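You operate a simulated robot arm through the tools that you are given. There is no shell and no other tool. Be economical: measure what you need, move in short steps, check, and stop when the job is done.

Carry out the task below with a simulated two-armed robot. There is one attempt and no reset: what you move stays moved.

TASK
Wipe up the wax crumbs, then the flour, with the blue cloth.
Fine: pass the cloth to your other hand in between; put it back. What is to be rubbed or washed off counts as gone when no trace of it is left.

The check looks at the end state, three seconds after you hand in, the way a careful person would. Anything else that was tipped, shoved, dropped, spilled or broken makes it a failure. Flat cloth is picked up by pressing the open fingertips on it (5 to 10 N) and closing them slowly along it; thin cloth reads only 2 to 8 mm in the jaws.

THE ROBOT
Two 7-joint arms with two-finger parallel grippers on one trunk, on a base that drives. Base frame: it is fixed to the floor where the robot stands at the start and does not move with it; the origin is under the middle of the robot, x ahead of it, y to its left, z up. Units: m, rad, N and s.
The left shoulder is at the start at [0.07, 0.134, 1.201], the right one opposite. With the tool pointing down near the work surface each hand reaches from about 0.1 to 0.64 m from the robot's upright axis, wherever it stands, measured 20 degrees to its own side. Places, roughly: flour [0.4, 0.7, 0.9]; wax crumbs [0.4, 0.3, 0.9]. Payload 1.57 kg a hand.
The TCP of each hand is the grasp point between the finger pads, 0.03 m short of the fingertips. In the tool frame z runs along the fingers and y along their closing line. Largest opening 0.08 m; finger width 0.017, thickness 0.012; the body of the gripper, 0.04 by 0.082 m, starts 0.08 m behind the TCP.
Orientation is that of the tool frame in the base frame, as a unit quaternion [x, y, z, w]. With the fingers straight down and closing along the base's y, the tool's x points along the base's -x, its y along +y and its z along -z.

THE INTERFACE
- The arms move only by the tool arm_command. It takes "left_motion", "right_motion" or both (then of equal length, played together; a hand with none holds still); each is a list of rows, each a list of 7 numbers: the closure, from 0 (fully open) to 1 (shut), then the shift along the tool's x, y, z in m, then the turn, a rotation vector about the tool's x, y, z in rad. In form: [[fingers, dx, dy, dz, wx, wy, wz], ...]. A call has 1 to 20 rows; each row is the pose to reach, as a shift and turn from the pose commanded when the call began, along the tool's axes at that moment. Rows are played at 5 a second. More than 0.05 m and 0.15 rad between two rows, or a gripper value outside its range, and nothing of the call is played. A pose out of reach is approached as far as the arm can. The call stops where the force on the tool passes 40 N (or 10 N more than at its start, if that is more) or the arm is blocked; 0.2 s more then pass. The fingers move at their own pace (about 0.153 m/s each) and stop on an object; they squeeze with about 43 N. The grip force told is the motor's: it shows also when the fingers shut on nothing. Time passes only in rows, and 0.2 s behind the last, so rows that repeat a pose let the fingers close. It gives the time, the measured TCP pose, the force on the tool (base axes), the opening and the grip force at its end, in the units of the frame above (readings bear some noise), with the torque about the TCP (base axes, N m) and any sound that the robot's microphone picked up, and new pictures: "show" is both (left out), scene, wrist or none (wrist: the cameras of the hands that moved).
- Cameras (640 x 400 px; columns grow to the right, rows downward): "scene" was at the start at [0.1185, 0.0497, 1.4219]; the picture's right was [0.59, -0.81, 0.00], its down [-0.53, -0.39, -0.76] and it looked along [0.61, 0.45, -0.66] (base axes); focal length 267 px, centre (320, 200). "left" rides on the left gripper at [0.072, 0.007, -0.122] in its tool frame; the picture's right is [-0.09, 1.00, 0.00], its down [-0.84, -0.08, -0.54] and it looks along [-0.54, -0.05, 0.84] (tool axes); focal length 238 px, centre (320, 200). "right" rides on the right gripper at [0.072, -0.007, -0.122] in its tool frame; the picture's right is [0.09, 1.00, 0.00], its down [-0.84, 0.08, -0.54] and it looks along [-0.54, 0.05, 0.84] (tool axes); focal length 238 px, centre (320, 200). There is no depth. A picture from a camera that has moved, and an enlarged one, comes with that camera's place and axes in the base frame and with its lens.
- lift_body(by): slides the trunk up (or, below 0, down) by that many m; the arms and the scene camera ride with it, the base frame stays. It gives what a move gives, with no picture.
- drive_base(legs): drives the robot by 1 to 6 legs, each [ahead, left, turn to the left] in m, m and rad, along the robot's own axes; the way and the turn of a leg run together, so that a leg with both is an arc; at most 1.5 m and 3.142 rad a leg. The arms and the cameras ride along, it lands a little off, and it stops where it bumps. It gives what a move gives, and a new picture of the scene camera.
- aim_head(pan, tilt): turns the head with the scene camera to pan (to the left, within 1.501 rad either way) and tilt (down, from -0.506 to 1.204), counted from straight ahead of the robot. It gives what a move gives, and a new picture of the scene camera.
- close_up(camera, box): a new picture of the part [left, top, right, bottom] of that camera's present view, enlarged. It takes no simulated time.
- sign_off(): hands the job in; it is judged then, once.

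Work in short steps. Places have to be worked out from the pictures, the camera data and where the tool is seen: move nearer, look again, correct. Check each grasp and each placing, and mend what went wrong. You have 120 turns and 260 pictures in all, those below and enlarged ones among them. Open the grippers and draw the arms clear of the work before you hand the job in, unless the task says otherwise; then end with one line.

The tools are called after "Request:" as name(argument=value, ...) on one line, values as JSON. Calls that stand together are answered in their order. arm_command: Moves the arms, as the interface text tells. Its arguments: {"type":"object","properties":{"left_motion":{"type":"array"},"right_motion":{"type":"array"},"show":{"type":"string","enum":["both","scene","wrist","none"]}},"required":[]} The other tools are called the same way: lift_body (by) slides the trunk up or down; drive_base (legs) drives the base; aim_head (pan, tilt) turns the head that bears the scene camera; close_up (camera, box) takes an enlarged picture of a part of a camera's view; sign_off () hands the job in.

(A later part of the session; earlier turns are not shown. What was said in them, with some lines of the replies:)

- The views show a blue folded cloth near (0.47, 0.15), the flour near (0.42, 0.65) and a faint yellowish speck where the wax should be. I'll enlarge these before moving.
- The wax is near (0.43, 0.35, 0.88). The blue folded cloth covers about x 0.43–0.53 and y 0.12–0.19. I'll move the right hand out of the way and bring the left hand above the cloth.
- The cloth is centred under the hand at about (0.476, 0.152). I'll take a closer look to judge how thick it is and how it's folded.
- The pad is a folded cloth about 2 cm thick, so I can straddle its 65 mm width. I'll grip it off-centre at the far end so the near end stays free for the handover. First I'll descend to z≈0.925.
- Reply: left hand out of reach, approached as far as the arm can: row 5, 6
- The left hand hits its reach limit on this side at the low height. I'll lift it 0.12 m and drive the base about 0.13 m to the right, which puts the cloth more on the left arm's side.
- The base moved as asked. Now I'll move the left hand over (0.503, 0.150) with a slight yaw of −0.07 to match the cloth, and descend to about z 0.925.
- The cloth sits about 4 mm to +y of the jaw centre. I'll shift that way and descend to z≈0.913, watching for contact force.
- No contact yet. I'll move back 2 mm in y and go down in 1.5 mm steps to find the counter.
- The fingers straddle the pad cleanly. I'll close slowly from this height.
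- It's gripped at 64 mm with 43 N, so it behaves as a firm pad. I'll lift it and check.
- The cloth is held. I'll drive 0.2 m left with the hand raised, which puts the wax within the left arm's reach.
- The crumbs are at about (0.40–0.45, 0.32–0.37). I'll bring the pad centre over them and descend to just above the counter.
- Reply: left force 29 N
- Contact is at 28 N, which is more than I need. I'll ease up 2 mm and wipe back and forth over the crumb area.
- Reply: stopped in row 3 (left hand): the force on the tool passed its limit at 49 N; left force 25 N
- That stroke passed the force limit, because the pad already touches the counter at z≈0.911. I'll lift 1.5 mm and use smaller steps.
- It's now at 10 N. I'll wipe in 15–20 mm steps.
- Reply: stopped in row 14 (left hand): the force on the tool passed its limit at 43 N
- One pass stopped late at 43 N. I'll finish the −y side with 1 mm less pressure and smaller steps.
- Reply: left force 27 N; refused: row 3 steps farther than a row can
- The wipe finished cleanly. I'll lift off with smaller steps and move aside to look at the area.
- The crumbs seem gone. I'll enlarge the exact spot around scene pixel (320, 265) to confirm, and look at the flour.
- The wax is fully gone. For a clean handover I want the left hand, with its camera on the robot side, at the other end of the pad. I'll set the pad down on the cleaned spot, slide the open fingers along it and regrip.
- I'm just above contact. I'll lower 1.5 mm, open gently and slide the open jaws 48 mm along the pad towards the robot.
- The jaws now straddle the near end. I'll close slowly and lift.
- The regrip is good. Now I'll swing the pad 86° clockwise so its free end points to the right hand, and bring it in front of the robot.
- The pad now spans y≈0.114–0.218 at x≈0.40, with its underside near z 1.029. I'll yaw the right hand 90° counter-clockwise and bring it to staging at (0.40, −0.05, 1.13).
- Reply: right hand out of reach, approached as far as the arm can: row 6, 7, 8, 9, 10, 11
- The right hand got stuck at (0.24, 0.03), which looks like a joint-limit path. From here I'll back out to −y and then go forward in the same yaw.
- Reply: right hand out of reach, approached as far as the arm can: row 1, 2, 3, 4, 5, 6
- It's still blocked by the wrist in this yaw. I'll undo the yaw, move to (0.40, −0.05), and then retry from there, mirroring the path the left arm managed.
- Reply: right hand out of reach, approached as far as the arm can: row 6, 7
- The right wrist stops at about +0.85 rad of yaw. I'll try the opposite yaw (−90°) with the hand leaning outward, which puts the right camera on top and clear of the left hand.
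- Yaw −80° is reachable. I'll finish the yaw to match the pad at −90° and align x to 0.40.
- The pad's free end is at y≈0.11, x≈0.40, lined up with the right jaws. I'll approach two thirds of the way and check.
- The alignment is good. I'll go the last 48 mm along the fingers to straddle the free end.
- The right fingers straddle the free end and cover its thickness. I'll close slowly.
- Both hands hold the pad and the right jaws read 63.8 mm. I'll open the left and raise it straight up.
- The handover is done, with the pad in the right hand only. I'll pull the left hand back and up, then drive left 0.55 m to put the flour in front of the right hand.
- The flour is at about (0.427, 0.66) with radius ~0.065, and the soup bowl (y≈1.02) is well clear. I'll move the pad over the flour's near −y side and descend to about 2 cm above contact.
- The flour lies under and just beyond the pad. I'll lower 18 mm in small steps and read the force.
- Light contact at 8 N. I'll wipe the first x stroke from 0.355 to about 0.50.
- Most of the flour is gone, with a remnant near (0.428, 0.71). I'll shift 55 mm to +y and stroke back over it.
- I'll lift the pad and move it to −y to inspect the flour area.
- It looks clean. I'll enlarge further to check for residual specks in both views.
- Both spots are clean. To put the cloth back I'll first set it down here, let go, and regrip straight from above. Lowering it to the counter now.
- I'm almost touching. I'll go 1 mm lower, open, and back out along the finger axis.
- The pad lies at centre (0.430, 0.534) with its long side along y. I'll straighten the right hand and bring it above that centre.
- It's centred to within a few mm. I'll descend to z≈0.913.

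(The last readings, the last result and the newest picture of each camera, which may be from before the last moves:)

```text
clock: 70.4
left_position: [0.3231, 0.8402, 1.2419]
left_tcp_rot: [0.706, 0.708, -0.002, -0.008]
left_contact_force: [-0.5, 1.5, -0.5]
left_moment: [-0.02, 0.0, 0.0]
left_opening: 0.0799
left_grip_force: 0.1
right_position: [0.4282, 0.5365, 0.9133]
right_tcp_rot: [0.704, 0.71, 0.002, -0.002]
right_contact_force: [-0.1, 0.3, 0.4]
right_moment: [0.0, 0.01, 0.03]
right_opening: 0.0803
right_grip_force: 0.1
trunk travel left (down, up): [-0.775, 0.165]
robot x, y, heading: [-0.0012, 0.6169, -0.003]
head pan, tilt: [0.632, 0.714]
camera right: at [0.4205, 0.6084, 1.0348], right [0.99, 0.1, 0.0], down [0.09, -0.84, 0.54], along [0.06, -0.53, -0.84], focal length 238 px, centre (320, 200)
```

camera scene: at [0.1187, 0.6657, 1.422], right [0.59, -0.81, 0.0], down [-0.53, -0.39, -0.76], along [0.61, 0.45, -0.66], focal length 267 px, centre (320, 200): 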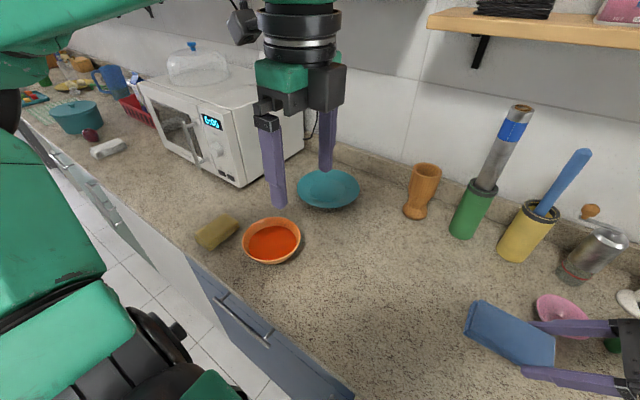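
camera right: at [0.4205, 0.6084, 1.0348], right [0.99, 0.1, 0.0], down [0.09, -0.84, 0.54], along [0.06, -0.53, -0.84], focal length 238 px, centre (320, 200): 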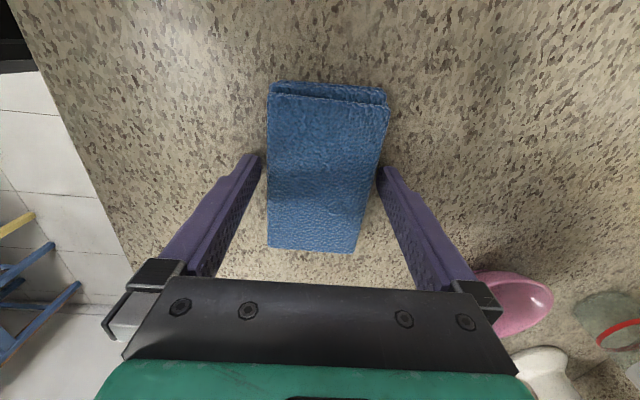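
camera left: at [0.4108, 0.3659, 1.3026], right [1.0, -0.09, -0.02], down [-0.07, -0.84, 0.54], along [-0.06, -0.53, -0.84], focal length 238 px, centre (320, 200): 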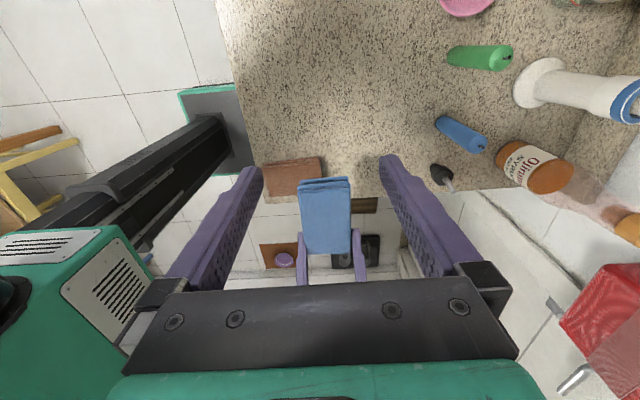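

The pad is a bit close to the right finger, so I'll shift 3 mm, close slowly and lift.

Request:
arm_command(right_motion=[[0, 0, 0.003, 0, 0, 0, 0], [0.05, 0, 0.003, 0.001, 0, 0, 0], [0.1, 0, 0.003, 0.001, 0, 0, 0], [0.15, 0, 0.003, 0.001, 0, 0, 0], [0.2, 0, 0.003, 0.001, 0, 0, 0], [0.3, 0, 0.003, 0.001, 0, 0, 0], [0.4, 0, 0.003, 0.001, 0, 0, 0]], show="none")

Request:
arm_command(right_motion=[[0.4, 0, 0, -0.03, 0, 0, 0], [0.4, 0, 0, -0.07, 0, 0, 0], [0.4, 0, 0, -0.11, 0, 0, 0], [0.4, 0, 0, -0.15, 0, 0, 0]], show="both")

```text
clock: 72.0
left_position: [0.3214, 0.8387, 1.2429]
left_tcp_rot: [0.705, 0.709, -0.002, -0.008]
left_contact_force: [0.5, 0.2, 0.0]
left_moment: [-0.01, 0.01, -0.01]
left_opening: 0.08
left_grip_force: 0.1
right_position: [0.4308, 0.5352, 0.9117]
right_tcp_rot: [0.703, 0.711, 0.002, -0.001]
right_contact_force: [-0.8, 0.8, -0.3]
right_moment: [0.06, -0.02, 0.02]
right_opening: 0.0636
right_grip_force: 43.0
trunk travel left (down, up): [-0.775, 0.165]
robot x, y, heading: [0.0017, 0.6164, -0.002]
head pan, tilt: [0.632, 0.714]
```

```text
clock: 73.0
left_position: [0.3214, 0.8386, 1.2429]
left_tcp_rot: [0.706, 0.708, -0.003, -0.007]
left_contact_force: [0.0, 0.4, -0.2]
left_moment: [-0.03, -0.02, -0.02]
left_opening: 0.0799
left_grip_force: 0.1
right_position: [0.4308, 0.5353, 1.0619]
right_tcp_rot: [0.704, 0.711, 0.002, -0.003]
right_contact_force: [0.8, 0.9, -0.3]
right_moment: [0.02, -0.01, 0.03]
right_opening: 0.0639
right_grip_force: 42.8
trunk travel left (down, up): [-0.775, 0.165]
robot x, y, heading: [-0.0046, 0.6201, -0.002]
head pan, tilt: [0.632, 0.714]
camera scene: at [0.1185, 0.667, 1.4219], right [0.59, -0.81, 0.0], down [-0.53, -0.39, -0.76], along [0.61, 0.45, -0.66], focal length 267 px, centre (320, 200)
camera right: at [0.4234, 0.6077, 1.1839], right [0.99, 0.1, 0.0], down [0.09, -0.84, 0.54], along [0.06, -0.54, -0.84], focal length 238 px, centre (320, 200)
```

scene: 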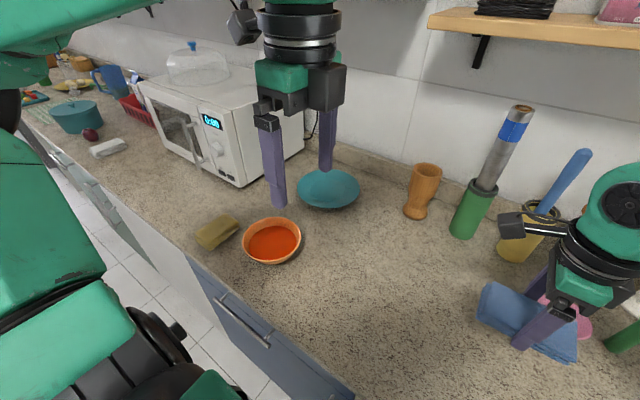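
right: 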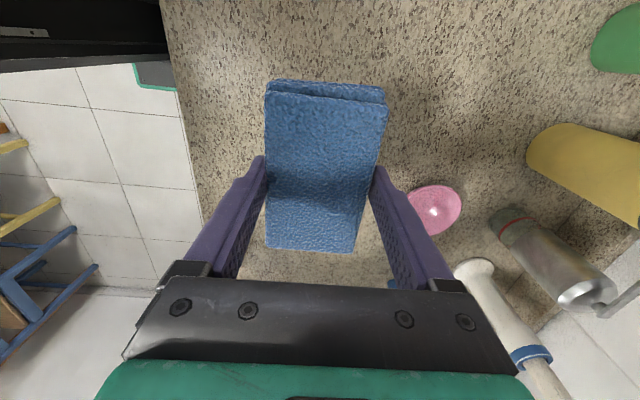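

The cloth is held centrally. I'll rotate it back counter-clockwise to yaw −0.07, its original orientation.

Request:
arm_command(right_motion=[[0.4, 0, 0, 0, 0, 0, -0.136], [0.4, 0, 0, 0, 0, 0, -0.272], [0.4, 0, 0, 0, 0, 0, -0.408], [0.4, 0, 0, 0, 0, 0, -0.544], [0.4, 0, 0, 0, 0, 0, -0.68], [0.4, 0, 0, 0, 0, 0, -0.816], [0.4, 0, 0, 0, 0, 0, -0.952], [0.4, 0, 0, 0, 0, 0, -1.088], [0.4, 0, 0, 0, 0, 0, -1.224], [0.4, 0, 0, 0, 0, 0, -1.36], [0.4, 0, 0, 0, 0, 0, -1.49]], show="wrist")

```text
clock: 75.4
left_position: [0.322, 0.8401, 1.243]
left_tcp_rot: [0.706, 0.708, -0.003, -0.009]
left_contact_force: [-0.3, -1.1, 0.4]
left_moment: [0.02, 0.0, -0.02]
left_opening: 0.0798
left_grip_force: 0.1
right_position: [0.4322, 0.5352, 1.0617]
right_tcp_rot: [0.034, 0.999, 0.002, -0.001]
right_contact_force: [0.2, 1.0, 0.0]
right_moment: [0.01, -0.01, 0.01]
right_opening: 0.0634
right_grip_force: 42.7
trunk travel left (down, up): [-0.775, 0.165]
robot x, y, heading: [-0.0009, 0.6165, 0.002]
head pan, tilt: [0.632, 0.714]
camera right: at [0.3591, 0.5331, 1.1837], right [-0.03, 1.0, 0.01], down [0.84, 0.02, 0.54], along [0.54, 0.02, -0.84], focal length 238 px, centre (320, 200)
```

right: 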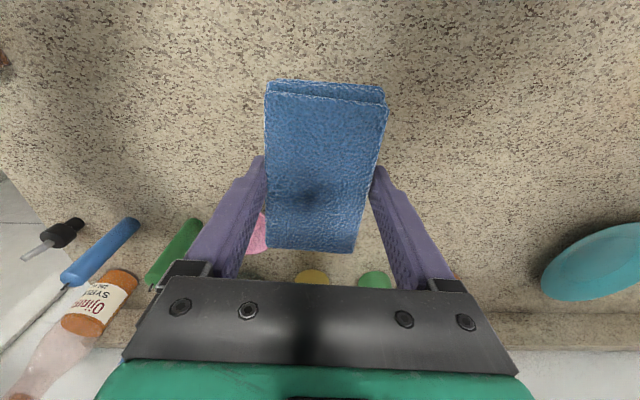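

The pad centre is about 3 mm ahead of the TCP. I'll drive right 0.384 m, bringing the hand to y≈0.151.

Request:
drive_base(legs=[[0, -0.384, 0]])

```text
clock: 77.9
left_position: [0.3224, 0.4537, 1.2417]
left_tcp_rot: [0.703, 0.711, -0.002, -0.008]
left_contact_force: [-0.5, 0.2, -0.7]
left_moment: [-0.01, -0.03, 0.02]
left_opening: 0.0799
left_grip_force: 0.1
right_position: [0.4334, 0.1517, 1.0618]
right_tcp_rot: [0.031, 1.0, 0.002, 0.0]
right_contact_force: [0.0, 1.3, -0.5]
right_moment: [-0.01, -0.01, -0.01]
right_opening: 0.0636
right_grip_force: 43.1
trunk travel left (down, up): [-0.775, 0.165]
robot x, y, heading: [0.0043, 0.2294, 0.008]
head pan, tilt: [0.632, 0.714]
camera scene: at [0.1199, 0.281, 1.4218], right [0.59, -0.8, 0.0], down [-0.53, -0.39, -0.75], along [0.61, 0.45, -0.66], focal length 267 px, centre (320, 200)
```

scene: 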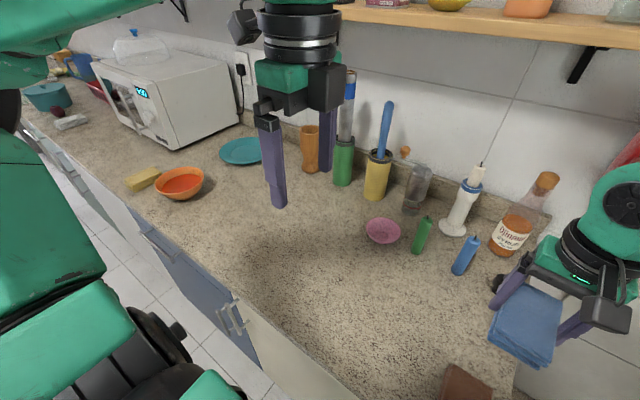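

The hand is at y 0.152. I'll move 45 mm forward and descend to just above the counter at the cloth's original place.

Request:
arm_command(right_motion=[[0.4, -0.02, 0.001, 0.01, 0, 0, 0], [0.4, -0.045, 0.003, 0.03, 0, 0, 0], [0.4, -0.045, 0.003, 0.07, 0, 0, 0], [0.4, -0.045, 0.003, 0.11, 0, 0, 0], [0.4, -0.045, 0.003, 0.135, 0, 0, 0]], show="both")

```text
clock: 79.1
left_position: [0.3234, 0.453, 1.2431]
left_tcp_rot: [0.704, 0.71, -0.003, -0.008]
left_contact_force: [0.2, -0.6, 0.6]
left_moment: [0.05, -0.01, 0.03]
left_opening: 0.0797
left_grip_force: 0.1
right_position: [0.4793, 0.1494, 0.9272]
right_tcp_rot: [0.033, 0.999, 0.002, 0.0]
right_contact_force: [0.8, 0.6, 0.2]
right_moment: [0.0, 0.0, 0.04]
right_opening: 0.0634
right_grip_force: 43.0
trunk travel left (down, up): [-0.775, 0.165]
robot x, y, heading: [0.005, 0.2277, 0.004]
head pan, tilt: [0.632, 0.714]
camera scene: at [0.1205, 0.2797, 1.4219], right [0.59, -0.8, 0.0], down [-0.53, -0.39, -0.75], along [0.61, 0.45, -0.66], focal length 267 px, centre (320, 200)
camera right: at [0.4063, 0.1483, 1.048], right [-0.03, 1.0, 0.0], down [0.84, 0.02, 0.54], along [0.54, 0.02, -0.84], focal length 238 px, centre (320, 200)
```

scene: 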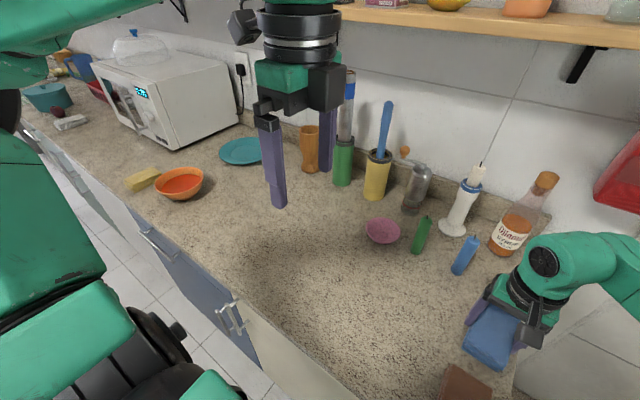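
right: 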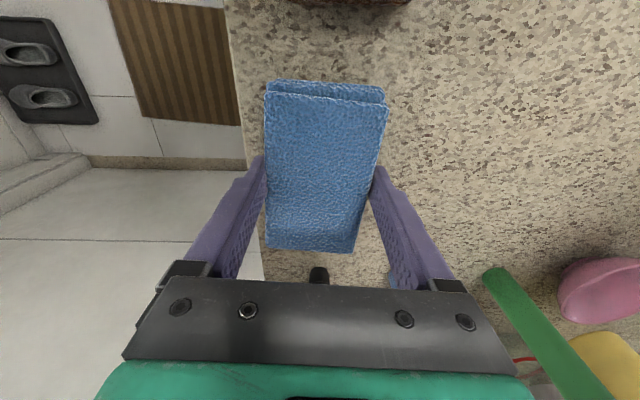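

The position is good at (0.479, 0.149). I'll lower until the pad rests on the counter.

Request:
arm_command(right_motion=[[0.4, 0, 0.001, 0.006, 0, 0, 0], [0.4, 0, 0.001, 0.012, 0, 0, 0], [0.4, 0, 0.001, 0.0145, 0, 0, 0], [0.4, 0, 0.001, 0.016, 0, 0, 0]], show="none")

```text
clock: 80.1
left_position: [0.3209, 0.4528, 1.2428]
left_tcp_rot: [0.703, 0.711, -0.002, -0.008]
left_contact_force: [0.1, 0.0, 0.7]
left_moment: [0.02, 0.04, 0.02]
left_opening: 0.0797
left_grip_force: 0.1
right_position: [0.4782, 0.1516, 0.9109]
right_tcp_rot: [0.033, 0.999, 0.002, 0.001]
right_contact_force: [1.4, -1.3, 6.1]
right_moment: [-0.23, 0.32, 0.06]
right_opening: 0.0639
right_grip_force: 43.2
trunk travel left (down, up): [-0.775, 0.165]
robot x, y, heading: [0.0007, 0.2298, 0.009]
head pan, tilt: [0.632, 0.714]
```

It's touching at 6 N. I'll open and lift straight up.

Request:
arm_command(right_motion=[[0.18, 0, 0, 0, 0, 0, 0], [0.1, 0, 0, 0, 0, 0, 0], [0, 0, 0, 0, 0, 0, 0], [0, 0, 0, 0, 0, 0, 0], [0, 0, 0, -0.01, 0, 0, 0], [0, 0, 0, -0.04, 0, 0, 0], [0, 0, 0, -0.08, 0, 0, 0], [0, 0, 0, -0.12, 0, 0, 0], [0, 0, 0, -0.16, 0, 0, 0], [0, 0.03, -0.02, -0.2, 0, 0, 0]], show="both")

```text
refused: row 10 steps farther than a row can; nothing moved
```

One row was too long, so I'll repeat it with a shorter last step.

Request:
arm_command(right_motion=[[0.18, 0, 0, 0, 0, 0, 0], [0.1, 0, 0, 0, 0, 0, 0], [0, 0, 0, 0, 0, 0, 0], [0, 0, 0, 0, 0, 0, 0], [0, 0, 0, -0.01, 0, 0, 0], [0, 0, 0, -0.04, 0, 0, 0], [0, 0, 0, -0.08, 0, 0, 0], [0, 0, 0, -0.12, 0, 0, 0], [0, 0, 0, -0.16, 0, 0, 0], [0, 0, 0, -0.2, 0, 0, 0]], show="both")

```text
clock: 82.3
left_position: [0.3213, 0.4534, 1.2424]
left_tcp_rot: [0.704, 0.71, -0.002, -0.008]
left_contact_force: [0.7, 0.1, -0.8]
left_moment: [0.02, 0.01, 0.0]
left_opening: 0.0802
left_grip_force: 0.0
right_position: [0.4764, 0.1507, 1.1118]
right_tcp_rot: [0.033, 0.999, 0.002, -0.001]
right_contact_force: [0.0, -0.2, 0.1]
right_moment: [-0.01, 0.0, 0.0]
right_opening: 0.0799
right_grip_force: 0.1
trunk travel left (down, up): [-0.775, 0.165]
robot x, y, heading: [0.0049, 0.2306, 0.001]
head pan, tilt: [0.632, 0.714]
camera scene: at [0.1191, 0.28, 1.4219], right [0.59, -0.8, 0.0], down [-0.53, -0.39, -0.76], along [0.61, 0.45, -0.66], focal length 267 px, centre (320, 200)
camera right: at [0.4046, 0.1484, 1.2339], right [-0.03, 1.0, 0.0], down [0.84, 0.02, 0.54], along [0.54, 0.02, -0.84], focal length 238 px, centre (320, 200)
```

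scene: 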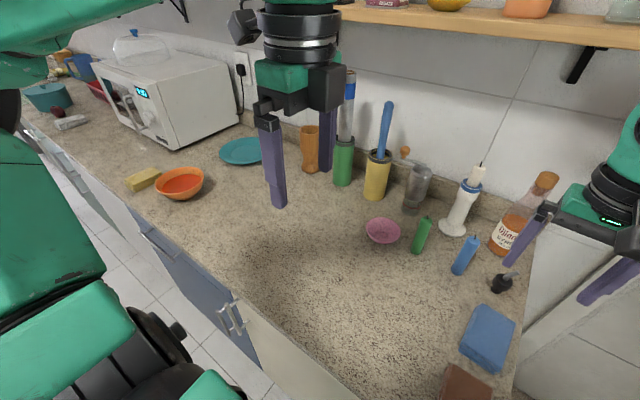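
right: 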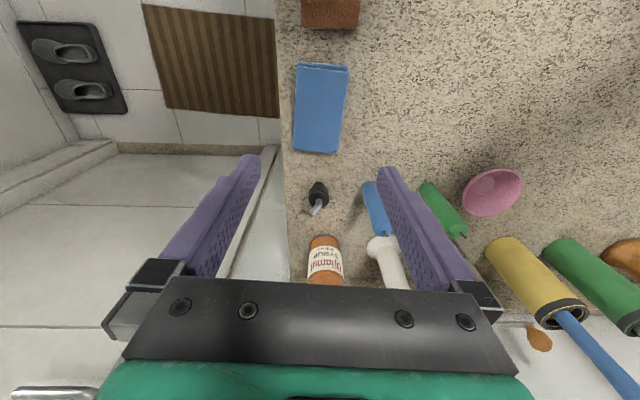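

The cloth is back at (0.475, 0.152), essentially its original spot. I'll draw both arms back and do a last check of the wiped areas.

Request:
arm_command(right_motion=[[0, 0.04, -0.01, -0.02, 0, 0, 0], [0, 0.08, -0.03, -0.04, 0, 0, 0], [0, 0.12, -0.05, -0.06, 0, 0, 0], [0, 0.16, -0.08, -0.07, 0, 0, 0], [0, 0.18, -0.11, -0.08, 0, 0, 0]], left_motion=[[0, 0.01, -0.01, 0, 0, 0, 0], [0, 0.02, -0.02, 0, 0, 0, 0], [0, 0.03, -0.03, 0, 0, 0, 0], [0, 0.04, -0.04, 0, 0, 0, 0], [0, 0.05, -0.05, 0, 0, 0, 0]], show="scene")

Request:
close_up(camera="scene", box=[180, 160, 440, 340])

Request:
close_up(camera="scene", box=[340, 240, 540, 400])

```text
refused: row 4 steps farther than a row can; nothing moved
```

```text
2.22 times, centred on (310, 250) of scene
camera zoom: at [0.1191, 0.28, 1.4219], right [0.59, -0.8, 0.0], down [-0.53, -0.39, -0.76], along [0.61, 0.45, -0.66], focal length 592 px, centre (342, 89)
```

zoom: 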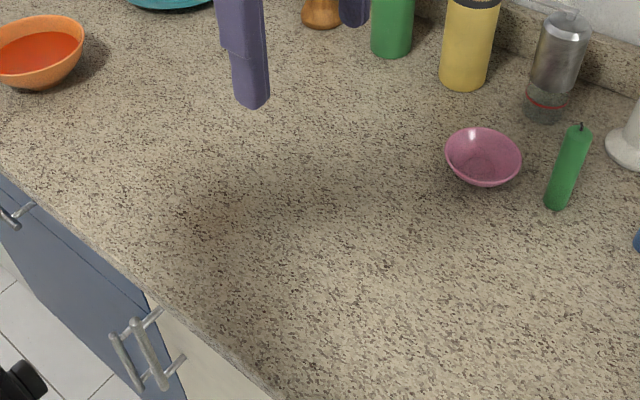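

```text
2.50 times, centred on (440, 320) of scene
camera zoom: at [0.1191, 0.28, 1.4219], right [0.59, -0.8, 0.0], down [-0.53, -0.39, -0.76], along [0.61, 0.45, -0.66], focal length 666 px, centre (20, -100)
```

zoom: 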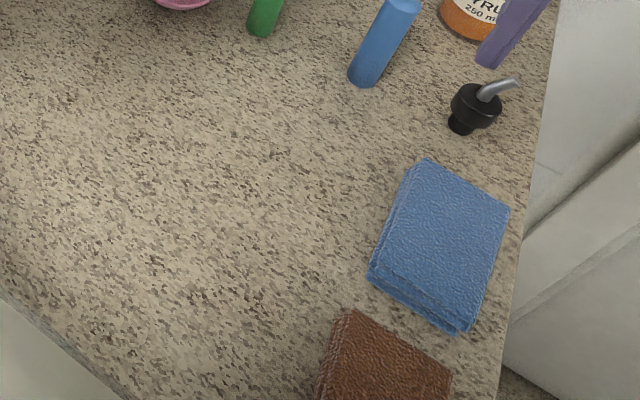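

Both spots look clean, and the cloth and its neighbours are in place. I'll retract the arms with smaller steps.

Request:
arm_command(right_motion=[[0, 0.03, -0.01, -0.02, 0, 0, 0], [0, 0.06, -0.025, -0.04, 0, 0, 0], [0, 0.09, -0.045, -0.06, 0, 0, 0], [0, 0.12, -0.07, -0.07, 0, 0, 0], [0, 0.15, -0.1, -0.08, 0, 0, 0], [0, 0.17, -0.13, -0.08, 0, 0, 0]], left_motion=[[0, 0.01, -0.01, 0, 0, 0, 0], [0, 0.02, -0.02, 0, 0, 0, 0], [0, 0.03, -0.03, 0, 0, 0, 0], [0, 0.04, -0.04, 0, 0, 0, 0], [0, 0.05, -0.05, 0, 0, 0, 0], [0, 0.05, -0.05, 0, 0, 0, 0]], show="scene")

Request:
close_up(camera="scene", box=[340, 240, 440, 310])

Request:
close_up(camera="scene", box=[220, 200, 330, 275])

```text
clock: 83.7
left_position: [0.2697, 0.5, 1.2437]
left_tcp_rot: [0.704, 0.71, -0.002, -0.008]
left_contact_force: [0.1, -1.0, 0.5]
left_moment: [0.03, -0.04, -0.03]
left_opening: 0.0798
left_grip_force: 0.0
right_position: [0.2993, 0.0307, 1.1905]
right_tcp_rot: [0.033, 0.999, 0.004, 0.0]
right_contact_force: [0.6, -0.1, -0.3]
right_moment: [0.03, 0.02, 0.02]
right_opening: 0.0799
right_grip_force: 0.0
trunk travel left (down, up): [-0.775, 0.165]
robot x, y, heading: [0.0019, 0.2313, 0.003]
head pan, tilt: [0.632, 0.714]
camera scene: at [0.1181, 0.2773, 1.4221], right [0.59, -0.8, 0.0], down [-0.53, -0.39, -0.76], along [0.61, 0.45, -0.65], focal length 267 px, centre (320, 200)
```

scene: 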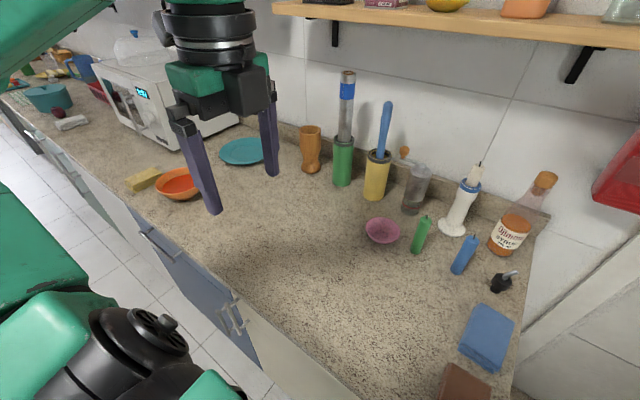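

```text
5.71 times, centred on (390, 275) of scene
camera zoom: at [0.1181, 0.2773, 1.4221], right [0.59, -0.8, 0.0], down [-0.53, -0.39, -0.76], along [0.61, 0.45, -0.65], focal length 1523 px, centre (-80, -229)
```

zoom: 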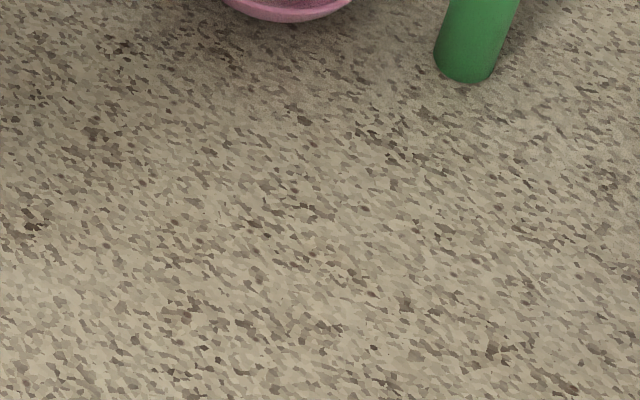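

```text
5.33 times, centred on (275, 238) of scene
camera zoom: at [0.1181, 0.2773, 1.4221], right [0.59, -0.8, 0.0], down [-0.53, -0.39, -0.76], along [0.61, 0.45, -0.65], focal length 1422 px, centre (560, 0)
```

zoom: 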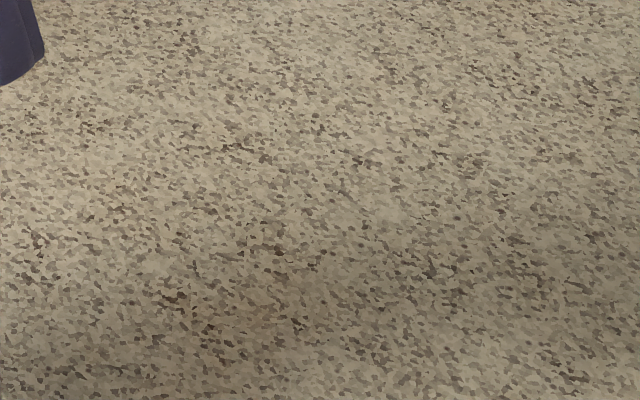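

The flour area is spotless. One last enlargement, centred on the wax spot at about (381, 303).

Request:
close_up(camera="scene", box=[335, 272, 430, 335])

```text
6.35 times, centred on (382, 304) of scene
camera zoom: at [0.1181, 0.2773, 1.4221], right [0.59, -0.8, 0.0], down [-0.53, -0.39, -0.76], along [0.61, 0.45, -0.65], focal length 1693 px, centre (-77, -457)
```

zoom: 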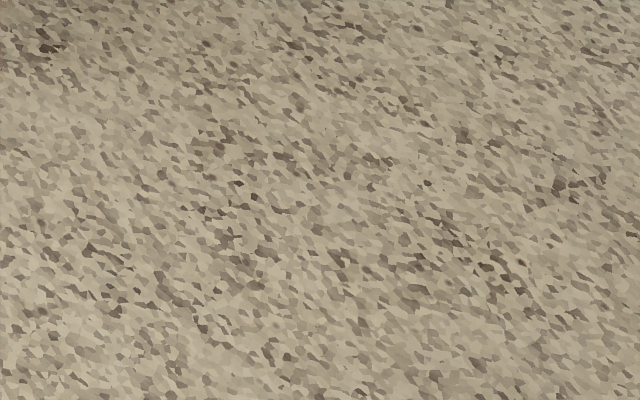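

No trace remains on either spot, the cloth is back in place, and both hands are open and clear. I'm handing in.

Request:
sign_off()

```text
The job is handed in.
```

I wiped up the wax crumbs with the left hand, passed the blue cloth to the right hand, wiped up the flour, and put the cloth back in its place; close-ups of both spots show no trace left.
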